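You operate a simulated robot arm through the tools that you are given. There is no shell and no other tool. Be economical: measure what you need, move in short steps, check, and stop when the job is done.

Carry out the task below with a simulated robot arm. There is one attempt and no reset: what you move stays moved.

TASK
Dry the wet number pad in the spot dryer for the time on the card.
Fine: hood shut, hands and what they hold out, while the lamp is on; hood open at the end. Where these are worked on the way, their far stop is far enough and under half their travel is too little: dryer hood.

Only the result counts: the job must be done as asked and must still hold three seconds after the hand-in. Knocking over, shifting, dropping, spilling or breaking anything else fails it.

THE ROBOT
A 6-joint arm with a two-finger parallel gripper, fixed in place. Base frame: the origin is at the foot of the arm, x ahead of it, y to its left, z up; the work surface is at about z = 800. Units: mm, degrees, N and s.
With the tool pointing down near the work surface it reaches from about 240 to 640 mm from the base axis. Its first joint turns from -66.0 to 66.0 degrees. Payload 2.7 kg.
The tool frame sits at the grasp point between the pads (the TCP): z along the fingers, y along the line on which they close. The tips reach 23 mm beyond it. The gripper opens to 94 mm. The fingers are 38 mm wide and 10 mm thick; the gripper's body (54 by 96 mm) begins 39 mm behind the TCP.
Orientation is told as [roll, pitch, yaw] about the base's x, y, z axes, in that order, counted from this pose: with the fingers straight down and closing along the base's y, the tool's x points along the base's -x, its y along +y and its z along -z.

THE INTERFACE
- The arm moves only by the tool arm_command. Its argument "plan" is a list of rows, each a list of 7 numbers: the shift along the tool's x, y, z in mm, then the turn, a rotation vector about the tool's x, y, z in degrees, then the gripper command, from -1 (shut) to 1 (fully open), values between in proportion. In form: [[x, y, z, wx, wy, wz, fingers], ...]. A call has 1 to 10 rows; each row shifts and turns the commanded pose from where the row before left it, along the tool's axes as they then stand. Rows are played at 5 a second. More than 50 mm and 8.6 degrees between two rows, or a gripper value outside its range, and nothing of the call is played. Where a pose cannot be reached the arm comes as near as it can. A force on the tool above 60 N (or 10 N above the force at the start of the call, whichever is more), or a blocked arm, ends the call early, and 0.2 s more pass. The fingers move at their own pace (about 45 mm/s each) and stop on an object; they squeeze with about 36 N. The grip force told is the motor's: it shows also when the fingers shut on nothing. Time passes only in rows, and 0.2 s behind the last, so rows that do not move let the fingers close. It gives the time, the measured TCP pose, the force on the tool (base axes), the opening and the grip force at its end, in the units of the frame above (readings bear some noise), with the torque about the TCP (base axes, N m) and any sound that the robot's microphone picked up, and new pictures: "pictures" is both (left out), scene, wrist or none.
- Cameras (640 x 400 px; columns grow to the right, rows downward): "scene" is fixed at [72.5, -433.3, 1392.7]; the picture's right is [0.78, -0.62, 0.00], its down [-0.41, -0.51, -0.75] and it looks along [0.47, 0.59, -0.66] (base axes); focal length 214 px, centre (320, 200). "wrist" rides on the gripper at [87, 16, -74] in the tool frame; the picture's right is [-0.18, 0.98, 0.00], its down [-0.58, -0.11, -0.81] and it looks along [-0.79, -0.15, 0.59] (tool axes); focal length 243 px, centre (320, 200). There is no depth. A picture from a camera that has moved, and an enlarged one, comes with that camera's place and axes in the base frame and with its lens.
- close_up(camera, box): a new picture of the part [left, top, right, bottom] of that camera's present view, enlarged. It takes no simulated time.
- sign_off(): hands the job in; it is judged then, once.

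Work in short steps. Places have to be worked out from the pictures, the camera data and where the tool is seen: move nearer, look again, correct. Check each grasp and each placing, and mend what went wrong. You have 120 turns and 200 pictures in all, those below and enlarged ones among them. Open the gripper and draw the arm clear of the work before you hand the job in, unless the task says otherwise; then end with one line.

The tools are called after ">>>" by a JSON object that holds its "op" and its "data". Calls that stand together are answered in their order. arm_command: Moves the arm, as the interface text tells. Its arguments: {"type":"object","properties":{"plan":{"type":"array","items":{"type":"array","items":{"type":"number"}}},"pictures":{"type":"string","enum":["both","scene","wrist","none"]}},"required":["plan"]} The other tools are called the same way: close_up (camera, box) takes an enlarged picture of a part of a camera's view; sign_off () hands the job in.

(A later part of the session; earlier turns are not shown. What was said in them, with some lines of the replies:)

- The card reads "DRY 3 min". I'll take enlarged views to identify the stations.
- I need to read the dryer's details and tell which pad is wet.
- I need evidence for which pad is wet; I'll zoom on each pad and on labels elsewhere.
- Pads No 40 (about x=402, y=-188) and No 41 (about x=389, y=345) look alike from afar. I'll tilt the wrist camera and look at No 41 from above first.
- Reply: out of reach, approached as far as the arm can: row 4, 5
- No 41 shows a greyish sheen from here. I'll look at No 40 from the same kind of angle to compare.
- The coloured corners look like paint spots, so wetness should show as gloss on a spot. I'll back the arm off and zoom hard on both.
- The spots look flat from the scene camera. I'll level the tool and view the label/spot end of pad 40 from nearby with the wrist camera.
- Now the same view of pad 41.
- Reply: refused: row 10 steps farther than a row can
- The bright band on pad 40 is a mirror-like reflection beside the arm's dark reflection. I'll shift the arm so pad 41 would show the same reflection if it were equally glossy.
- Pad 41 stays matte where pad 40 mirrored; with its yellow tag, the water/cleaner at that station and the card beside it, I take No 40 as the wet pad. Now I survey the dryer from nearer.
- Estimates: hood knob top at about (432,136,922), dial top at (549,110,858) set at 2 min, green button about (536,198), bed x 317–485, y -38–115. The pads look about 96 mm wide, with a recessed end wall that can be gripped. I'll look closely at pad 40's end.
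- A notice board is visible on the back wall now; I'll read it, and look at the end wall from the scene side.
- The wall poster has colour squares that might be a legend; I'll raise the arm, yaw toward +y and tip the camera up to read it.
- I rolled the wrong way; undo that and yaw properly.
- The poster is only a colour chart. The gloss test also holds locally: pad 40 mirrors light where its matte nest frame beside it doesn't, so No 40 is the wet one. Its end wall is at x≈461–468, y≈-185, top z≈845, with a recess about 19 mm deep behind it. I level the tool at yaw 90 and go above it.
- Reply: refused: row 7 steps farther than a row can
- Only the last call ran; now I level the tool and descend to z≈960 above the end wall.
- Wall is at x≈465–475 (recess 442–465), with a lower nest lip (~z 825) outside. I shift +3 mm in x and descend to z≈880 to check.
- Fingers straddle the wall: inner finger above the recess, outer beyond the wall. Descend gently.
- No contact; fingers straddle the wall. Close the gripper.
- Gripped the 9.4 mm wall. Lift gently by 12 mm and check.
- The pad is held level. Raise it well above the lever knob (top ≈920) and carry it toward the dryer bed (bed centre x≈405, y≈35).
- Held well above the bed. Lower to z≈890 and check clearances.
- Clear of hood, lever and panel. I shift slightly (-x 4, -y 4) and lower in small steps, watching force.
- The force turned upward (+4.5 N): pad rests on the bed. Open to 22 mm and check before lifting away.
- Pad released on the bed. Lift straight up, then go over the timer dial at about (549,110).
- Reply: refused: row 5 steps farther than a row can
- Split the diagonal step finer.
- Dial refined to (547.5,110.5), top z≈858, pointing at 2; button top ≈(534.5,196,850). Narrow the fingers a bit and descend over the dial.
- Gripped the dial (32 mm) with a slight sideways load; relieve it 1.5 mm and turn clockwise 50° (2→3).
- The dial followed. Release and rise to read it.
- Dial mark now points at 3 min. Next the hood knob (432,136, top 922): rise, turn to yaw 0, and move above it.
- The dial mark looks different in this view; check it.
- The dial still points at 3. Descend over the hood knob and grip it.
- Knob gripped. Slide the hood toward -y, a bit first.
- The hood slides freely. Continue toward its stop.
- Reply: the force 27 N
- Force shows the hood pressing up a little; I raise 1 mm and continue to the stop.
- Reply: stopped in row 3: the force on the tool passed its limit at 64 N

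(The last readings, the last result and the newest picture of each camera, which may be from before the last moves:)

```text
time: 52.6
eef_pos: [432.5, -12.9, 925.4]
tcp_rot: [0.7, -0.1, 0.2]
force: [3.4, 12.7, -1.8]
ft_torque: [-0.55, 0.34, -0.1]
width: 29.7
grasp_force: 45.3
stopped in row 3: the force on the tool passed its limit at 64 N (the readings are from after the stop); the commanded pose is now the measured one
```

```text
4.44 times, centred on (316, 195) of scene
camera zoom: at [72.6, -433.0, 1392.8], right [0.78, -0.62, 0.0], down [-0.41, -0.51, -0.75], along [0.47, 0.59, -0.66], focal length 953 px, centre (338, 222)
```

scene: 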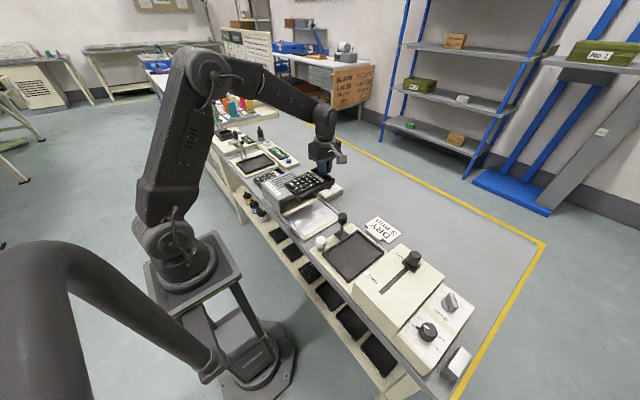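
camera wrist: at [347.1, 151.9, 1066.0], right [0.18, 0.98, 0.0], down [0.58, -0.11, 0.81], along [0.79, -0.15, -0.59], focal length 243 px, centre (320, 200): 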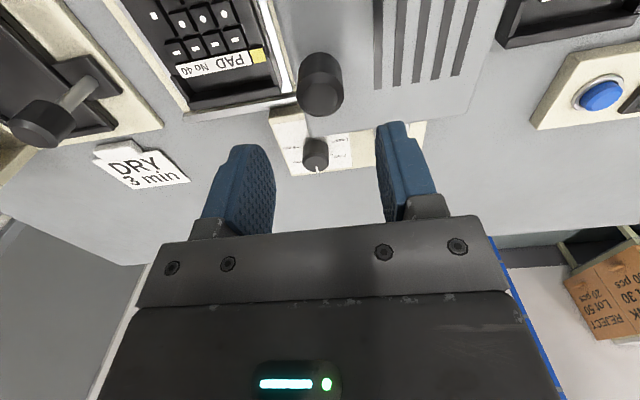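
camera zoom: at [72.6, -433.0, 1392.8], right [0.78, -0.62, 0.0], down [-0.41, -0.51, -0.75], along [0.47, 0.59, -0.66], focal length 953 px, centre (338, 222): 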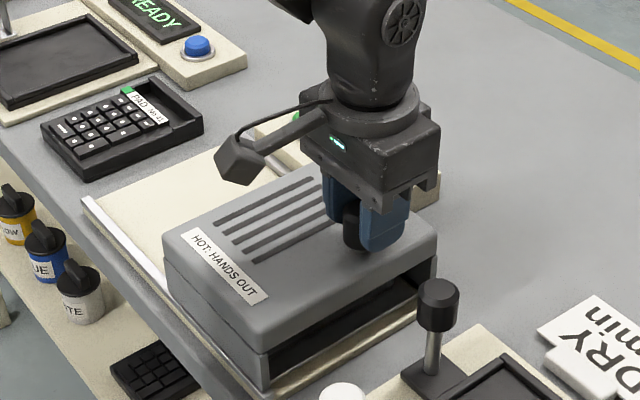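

Hood hit its closed stop (≈148 mm travel). Release, rise and move over the green button (534.5,196) with fingers closed.

>>> {"op": "arm_command", "data": {"plan": [[0, 0, 0, 0, 0, 0, 0.1], [0, 0, 0, 0, 0, 0, 0.1], [0, 0, -25, -0.7, 0, 0.2, 0.1], [0, 0, -35, 0, 0, 0, -1], [-15, 42, 0, 0, 0, 0, -1], [-17, 42, 0, 0, 0, 0, -1], [-20, 42, 0, 0, 0, 0, -1], [-25, 42, 0, 0, 0, 0, -1], [-25, 41, 0, 0, 0, 0, -1], [0, 0, 0, 0, 0, 0, -1]], "pictures": "wrist"}}

>>> {"op": "close_up", "data": {"camera": "scene", "box": [260, 140, 372, 230]}}

```text
time: 54.8
eef_pos: [534.8, 195.8, 992.1]
tcp_rot: [1.3, 0.0, -0.1]
force: [-0.1, 0.5, -0.1]
ft_torque: [0.01, -0.01, 0.05]
width: 0.1
grasp_force: 35.5
camera wrist: at [448.8, 210.3, 1067.2], right [0.19, 0.98, 0.02], down [0.58, -0.13, 0.8], along [0.79, -0.14, -0.59], focal length 243 px, centre (320, 200)
```

wrist: 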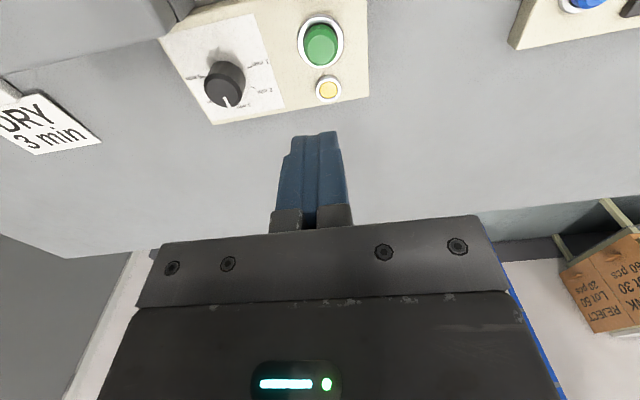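

```text
4.44 times, centred on (316, 185) of scene
camera zoom: at [72.5, -433.2, 1392.7], right [0.78, -0.62, 0.0], down [-0.41, -0.51, -0.75], along [0.47, 0.59, -0.66], focal length 953 px, centre (338, 267)
```

zoom: 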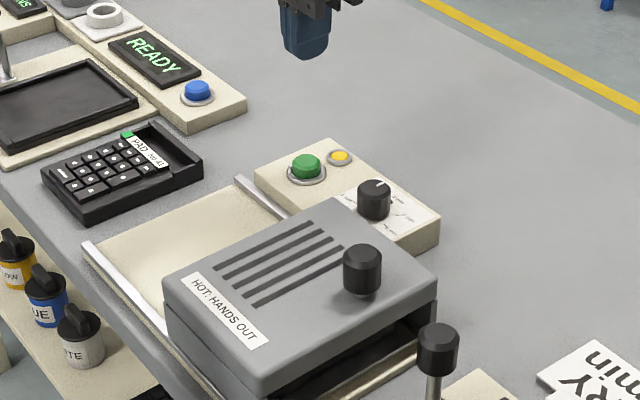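

Button at about (532,198). Descend and press in small steps.

>>> {"op": "arm_command", "data": {"plan": [[2.5, 2, 40, 1.3, 0, 0, -1], [0, 0, 40, 0, 0, 0, -1], [0, 0, 27, 0, 0, 0, -1], [0, 0, 6, 0, 0, 0, -1], [0, 0, 3, 0, 0, 0, -1], [0, 0, 3, 0, 0, 0, -1]], "pictures": "none"}}

>>> {"op": "close_up", "data": {"camera": "scene", "box": [300, 150, 364, 190]}}

```text
time: 56.2
eef_pos: [532.3, 196.7, 871.6]
tcp_rot: [0.0, -0.2, -0.1]
force: [-0.7, -0.1, 4.4]
ft_torque: [-0.03, 0.01, 0.01]
width: 0.0
grasp_force: 35.7
```

```text
10.00 times, centred on (332, 170) of scene
camera zoom: at [72.4, -433.3, 1392.7], right [0.78, -0.62, 0.0], down [-0.41, -0.51, -0.75], along [0.47, 0.59, -0.66], focal length 2145 px, centre (200, 500)
```

zoom: 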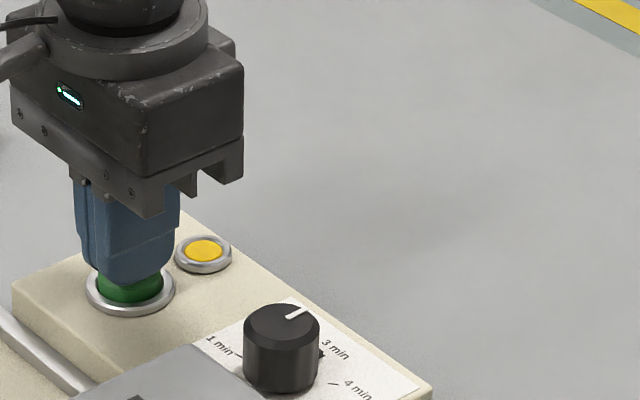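

Contact with the button; push a few mm more, then back off.

>>> {"op": "arm_command", "data": {"plan": [[0, 0, 2, 0, 0, 0, -1], [0, 0, 2, 0, 0, 0, -1], [0, 0, 2, 0, 0, 0, -1], [0, 0, 0, 0, 0, 0, -1]], "pictures": "none"}}

>>> {"op": "close_up", "data": {"camera": "scene", "box": [300, 150, 364, 190]}}

```text
time: 57.2
eef_pos: [531.6, 196.9, 868.3]
tcp_rot: [0.1, -0.3, 0.0]
force: [-4.8, 1.0, 26.4]
ft_torque: [0.08, 0.21, -0.14]
width: 0.0
grasp_force: 36.4
```

```text
10.00 times, centred on (332, 170) of scene
camera zoom: at [71.9, -433.4, 1392.7], right [0.78, -0.62, 0.0], down [-0.41, -0.51, -0.75], along [0.47, 0.59, -0.66], focal length 2145 px, centre (200, 500)
```

zoom: 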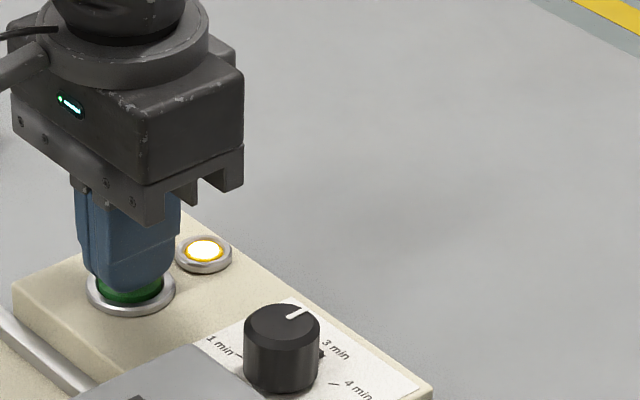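

The lamp is lit at t≈57. Back off and wait.

>>> {"op": "arm_command", "data": {"plan": [[0, 0, -15, 0, 0, 0, -1], [0, 0, -40, 0, 0, 0, -1], [0, 0, -40, 0, 0, 0, -1], [0, 0, -25, 0, 0, 0, -1], [0, 0, 0, 0, 0, 0, -1], [0, 0, 0, 0, 0, 0, -1]], "pictures": "none"}}

>>> {"op": "close_up", "data": {"camera": "scene", "box": [260, 140, 372, 230]}}

```text
time: 58.6
eef_pos: [532.1, 196.4, 988.2]
tcp_rot: [0.0, -0.2, -0.1]
force: [0.2, 0.3, 0.2]
ft_torque: [-0.01, 0.02, 0.01]
width: 0.1
grasp_force: 36.1
```

```text
4.44 times, centred on (316, 185) of scene
camera zoom: at [72.5, -433.3, 1392.7], right [0.78, -0.62, 0.0], down [-0.41, -0.51, -0.75], along [0.47, 0.59, -0.66], focal length 953 px, centre (338, 267)
```

zoom: 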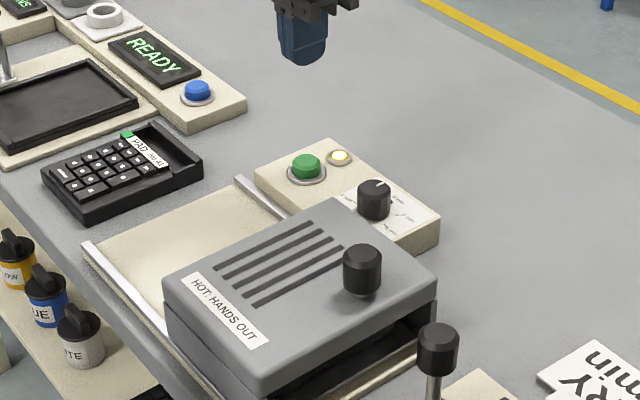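

Lamp on, hood shut, hand away. Wait, checking for the lamp or a sound.

>>> {"op": "arm_command", "data": {"plan": [[0, 0, 0, 0, 0, 0, -1], [0, 0, 0, 0, 0, 0, -1], [0, 0, 0, 0, 0, 0, -1], [0, 0, 0, 0, 0, 0, -1], [0, 0, 0, 0, 0, 0, -1], [0, 0, 0, 0, 0, 0, -1], [0, 0, 0, 0, 0, 0, -1], [0, 0, 0, 0, 0, 0, -1], [0, 0, 0, 0, 0, 0, -1], [0, 0, 0, 0, 0, 0, -1]], "pictures": "none"}}

>>> {"op": "arm_command", "data": {"plan": [[0, 0, 0, 0, 0, 0, -1], [0, 0, 0, 0, 0, 0, -1], [0, 0, 0, 0, 0, 0, -1], [0, 0, 0, 0, 0, 0, -1], [0, 0, 0, 0, 0, 0, -1], [0, 0, 0, 0, 0, 0, -1], [0, 0, 0, 0, 0, 0, -1], [0, 0, 0, 0, 0, 0, -1], [0, 0, 0, 0, 0, 0, -1], [0, 0, 0, 0, 0, 0, -1]], "pictures": "none"}}

>>> {"op": "close_up", "data": {"camera": "scene", "box": [308, 160, 356, 190]}}

```text
time: 60.8
eef_pos: [533.1, 195.9, 986.7]
tcp_rot: [0.0, -0.1, -0.1]
force: [0.4, -0.2, 0.1]
ft_torque: [0.01, -0.02, 0.02]
width: 0.1
grasp_force: 35.7
```

```text
time: 63.0
eef_pos: [532.4, 196.7, 985.7]
tcp_rot: [0.0, -0.1, -0.1]
force: [-0.3, -0.5, -0.1]
ft_torque: [0.03, 0.02, 0.01]
width: 0.2
grasp_force: 35.8
```

```text
13.33 times, centred on (332, 175) of scene
camera zoom: at [72.5, -433.3, 1392.7], right [0.78, -0.62, 0.0], down [-0.41, -0.51, -0.75], along [0.47, 0.59, -0.66], focal length 2860 px, centre (160, 533)
```

zoom: 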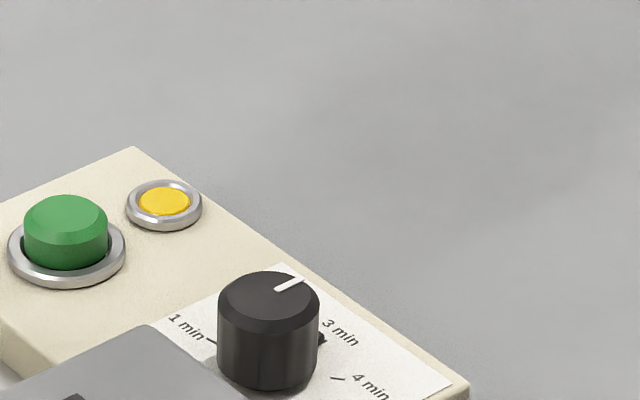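

The lamp has gone out by itself: drying finished. Go back to the hood knob at (432.5,-13).

>>> {"op": "arm_command", "data": {"plan": [[20, -42, 0, 0, 0, 0, -1], [20, -42, 0, 0, 0, 0, -0.5], [20, -42, 0, 0, 0, 0, 0.1], [20, -42, 0, 0, 0, 0, 0.1], [20, -41.5, 0, 0, 0, 0, 0.1], [0, 0, 25, 0, 0, 0, 0.1], [0, 0, 0, 0, 0, 0, 0.1]], "pictures": "wrist"}}

>>> {"op": "close_up", "data": {"camera": "scene", "box": [260, 150, 372, 240]}}

```text
time: 64.6
eef_pos: [432.9, -13.8, 961.4]
tcp_rot: [0.1, -0.1, -0.1]
force: [0.2, -0.3, -0.1]
ft_torque: [0.01, 0.02, 0.0]
width: 51.7
grasp_force: 0.0
camera wrist: at [345.9, 1.5, 1035.4], right [0.19, 0.98, 0.0], down [0.58, -0.11, 0.81], along [0.79, -0.15, -0.59], focal length 243 px, centre (320, 200)
```

wrist: 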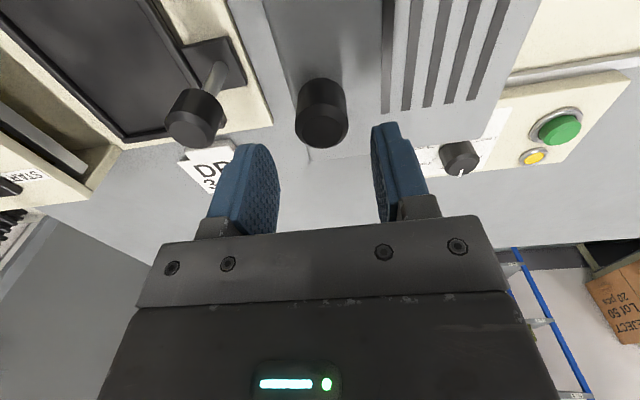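

```text
4.44 times, centred on (316, 195) of scene
camera zoom: at [72.5, -433.3, 1392.7], right [0.78, -0.62, 0.0], down [-0.41, -0.51, -0.75], along [0.47, 0.59, -0.66], focal length 953 px, centre (338, 222)
```

zoom: 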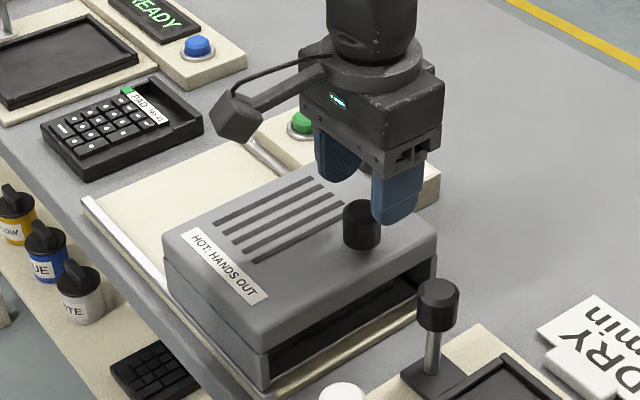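

Aligned with the knob. Descend, grip, and begin sliding open.

>>> {"op": "arm_command", "data": {"plan": [[0, 0, 20, 0, 0, 0, 0.1], [0, 0, 15.5, 0, 0, 0, 0.1], [0, 0, 0, 0, 0, 0, -1], [0, 0, 0, 0, 0, 0, -1], [0, 0, 0, 0, 0, 0, -1], [0, 10, 0, 0, 0, 0, -1], [0, 12, 0, 0, 0, 0, -1], [0, 12, 0, 0, 0, 0, -1], [0, 12, 0, 0, 0, 0, -1], [0, 0, 0, 0, 0, 0, -1]], "pictures": "none"}}

>>> {"op": "arm_command", "data": {"plan": [[0, 12, 0, 0, 0, 0, -1], [0, 12, 0, 0, 0, 0, -1], [0, 12, 0, 0, 0, 0, -1], [0, 12, 0, 0, 0, 0, -1], [0, 12, 0, 0, 0, 0, -1], [0, 12, 0, 0, 0, 0, -1], [0, 0, 0, 0, 0, 0, -1]], "pictures": "none"}}

>>> {"op": "close_up", "data": {"camera": "scene", "box": [260, 150, 372, 240]}}

```text
time: 66.8
eef_pos: [431.5, 32.5, 925.3]
tcp_rot: [0.0, -0.3, -0.1]
force: [-9.1, -1.8, 31.9]
ft_torque: [0.42, 0.96, 0.08]
width: 29.9
grasp_force: 45.3
```

```text
time: 68.4
eef_pos: [431.9, 105.6, 926.9]
tcp_rot: [0.0, -0.1, 0.0]
force: [-5.5, -1.8, 21.5]
ft_torque: [0.31, -0.53, 0.16]
width: 29.6
grasp_force: 45.3
```

```text
4.44 times, centred on (316, 195) of scene
camera zoom: at [72.0, -433.3, 1392.7], right [0.78, -0.62, 0.0], down [-0.41, -0.51, -0.75], along [0.47, 0.59, -0.66], focal length 953 px, centre (338, 222)
```

zoom: 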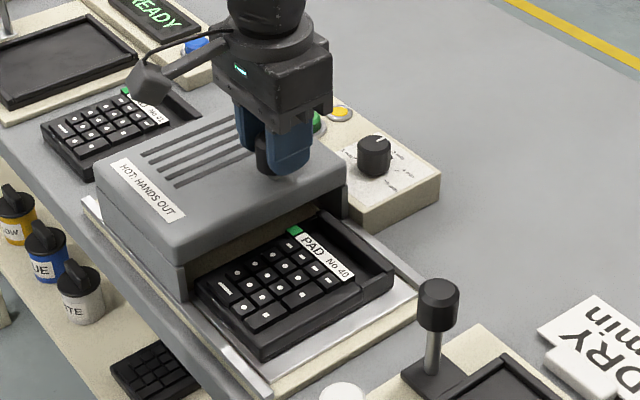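

The spot on pad 40 has turned green: dry. Finish opening the hood to its original stop (~y 135).

>>> {"op": "arm_command", "data": {"plan": [[0, 8, -1, 0, 0, 0, -1], [0, 8, 0, 0, 0, 0, -1], [0, 8, 0, 0, 0, 0, -1], [0, 4, 0, 0, 0, 0, -1], [0, 2, 0, 0, 0, 0, -1], [0, 0, 0, 0, 0, 0, -1]], "pictures": "none"}}

>>> {"op": "close_up", "data": {"camera": "scene", "box": [260, 150, 372, 240]}}

```text
time: 69.8
eef_pos: [432.5, 133.7, 927.2]
tcp_rot: [0.0, -0.2, -0.1]
force: [4.9, 0.5, 6.5]
ft_torque: [0.46, -0.03, -0.05]
width: 29.5
grasp_force: 45.0
```

```text
4.44 times, centred on (316, 195) of scene
camera zoom: at [72.5, -433.3, 1392.7], right [0.78, -0.62, 0.0], down [-0.41, -0.51, -0.75], along [0.47, 0.59, -0.66], focal length 953 px, centre (338, 222)
```

zoom: 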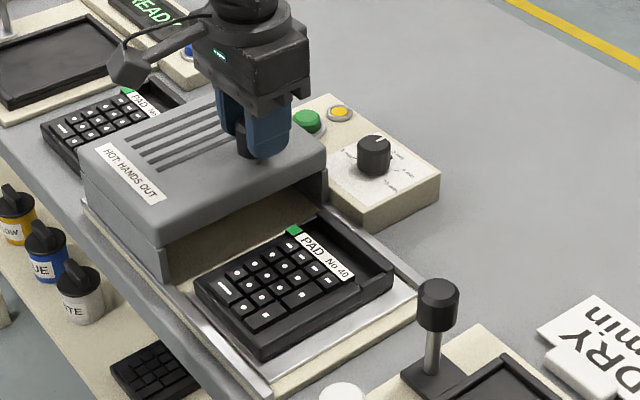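

The hood is back at its open position. Release and draw the arm up clear.

>>> {"op": "arm_command", "data": {"plan": [[0, 0, 0, 0, 0, 0, 0.2], [0, 0, 0, 0, 0, 0, 0.2], [0, 0, -25, 0, 0, 0, 0.2], [0, 0, -45, 0, 0, 0, 0.5], [0, 0, -45, 0, 0, 0, 1], [0, 0, -45, 0, 0, 0, 1], [20, 20, -40, 0, 0, 0, 1], [0, 0, 0, 0, 0, 0, 1]], "pictures": "scene"}}

>>> {"op": "close_up", "data": {"camera": "scene", "box": [250, 140, 442, 260]}}

```text
time: 71.6
eef_pos: [414.3, 153.0, 1128.8]
tcp_rot: [0.1, -0.1, -0.1]
force: [0.4, 0.7, -0.8]
ft_torque: [-0.01, 0.01, -0.01]
width: 94.0
grasp_force: 0.0
```

scene: 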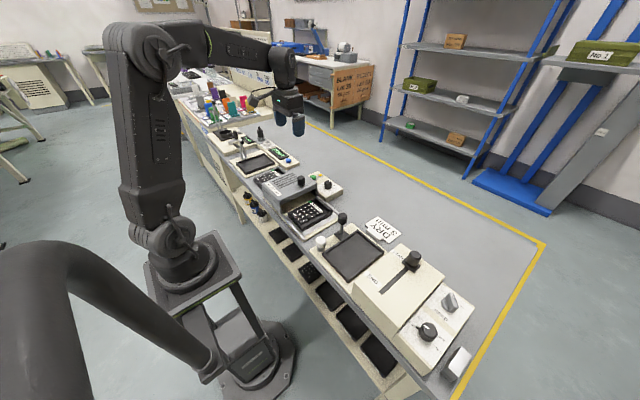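

```text
3.33 times, centred on (346, 200) of scene
camera zoom: at [72.5, -433.3, 1392.7], right [0.78, -0.62, 0.0], down [-0.41, -0.51, -0.75], along [0.47, 0.59, -0.66], focal length 715 px, centre (233, 200)
```

zoom: 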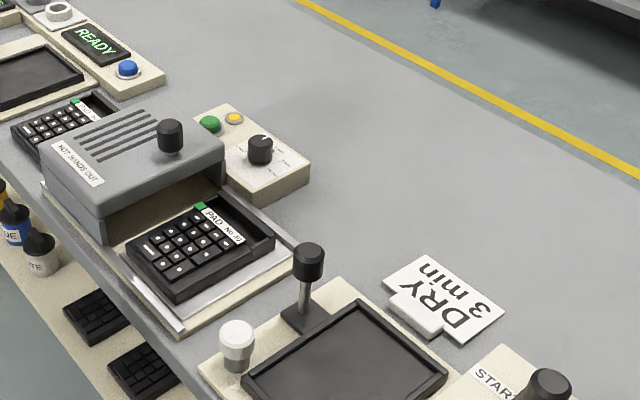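

Pad 40's spot is green, the hood is open, the lamp is off, and the arm is clear with the gripper open. I hand it in.

>>> {"op": "sign_off", "data": {}}

```text
The job is handed in.
```

I dried pad No 40 in the spot dryer with the timer set to the card's 3 min. Its spot turned from yellow to green, the lamp went out by itself, and the hood is open with the arm clear.
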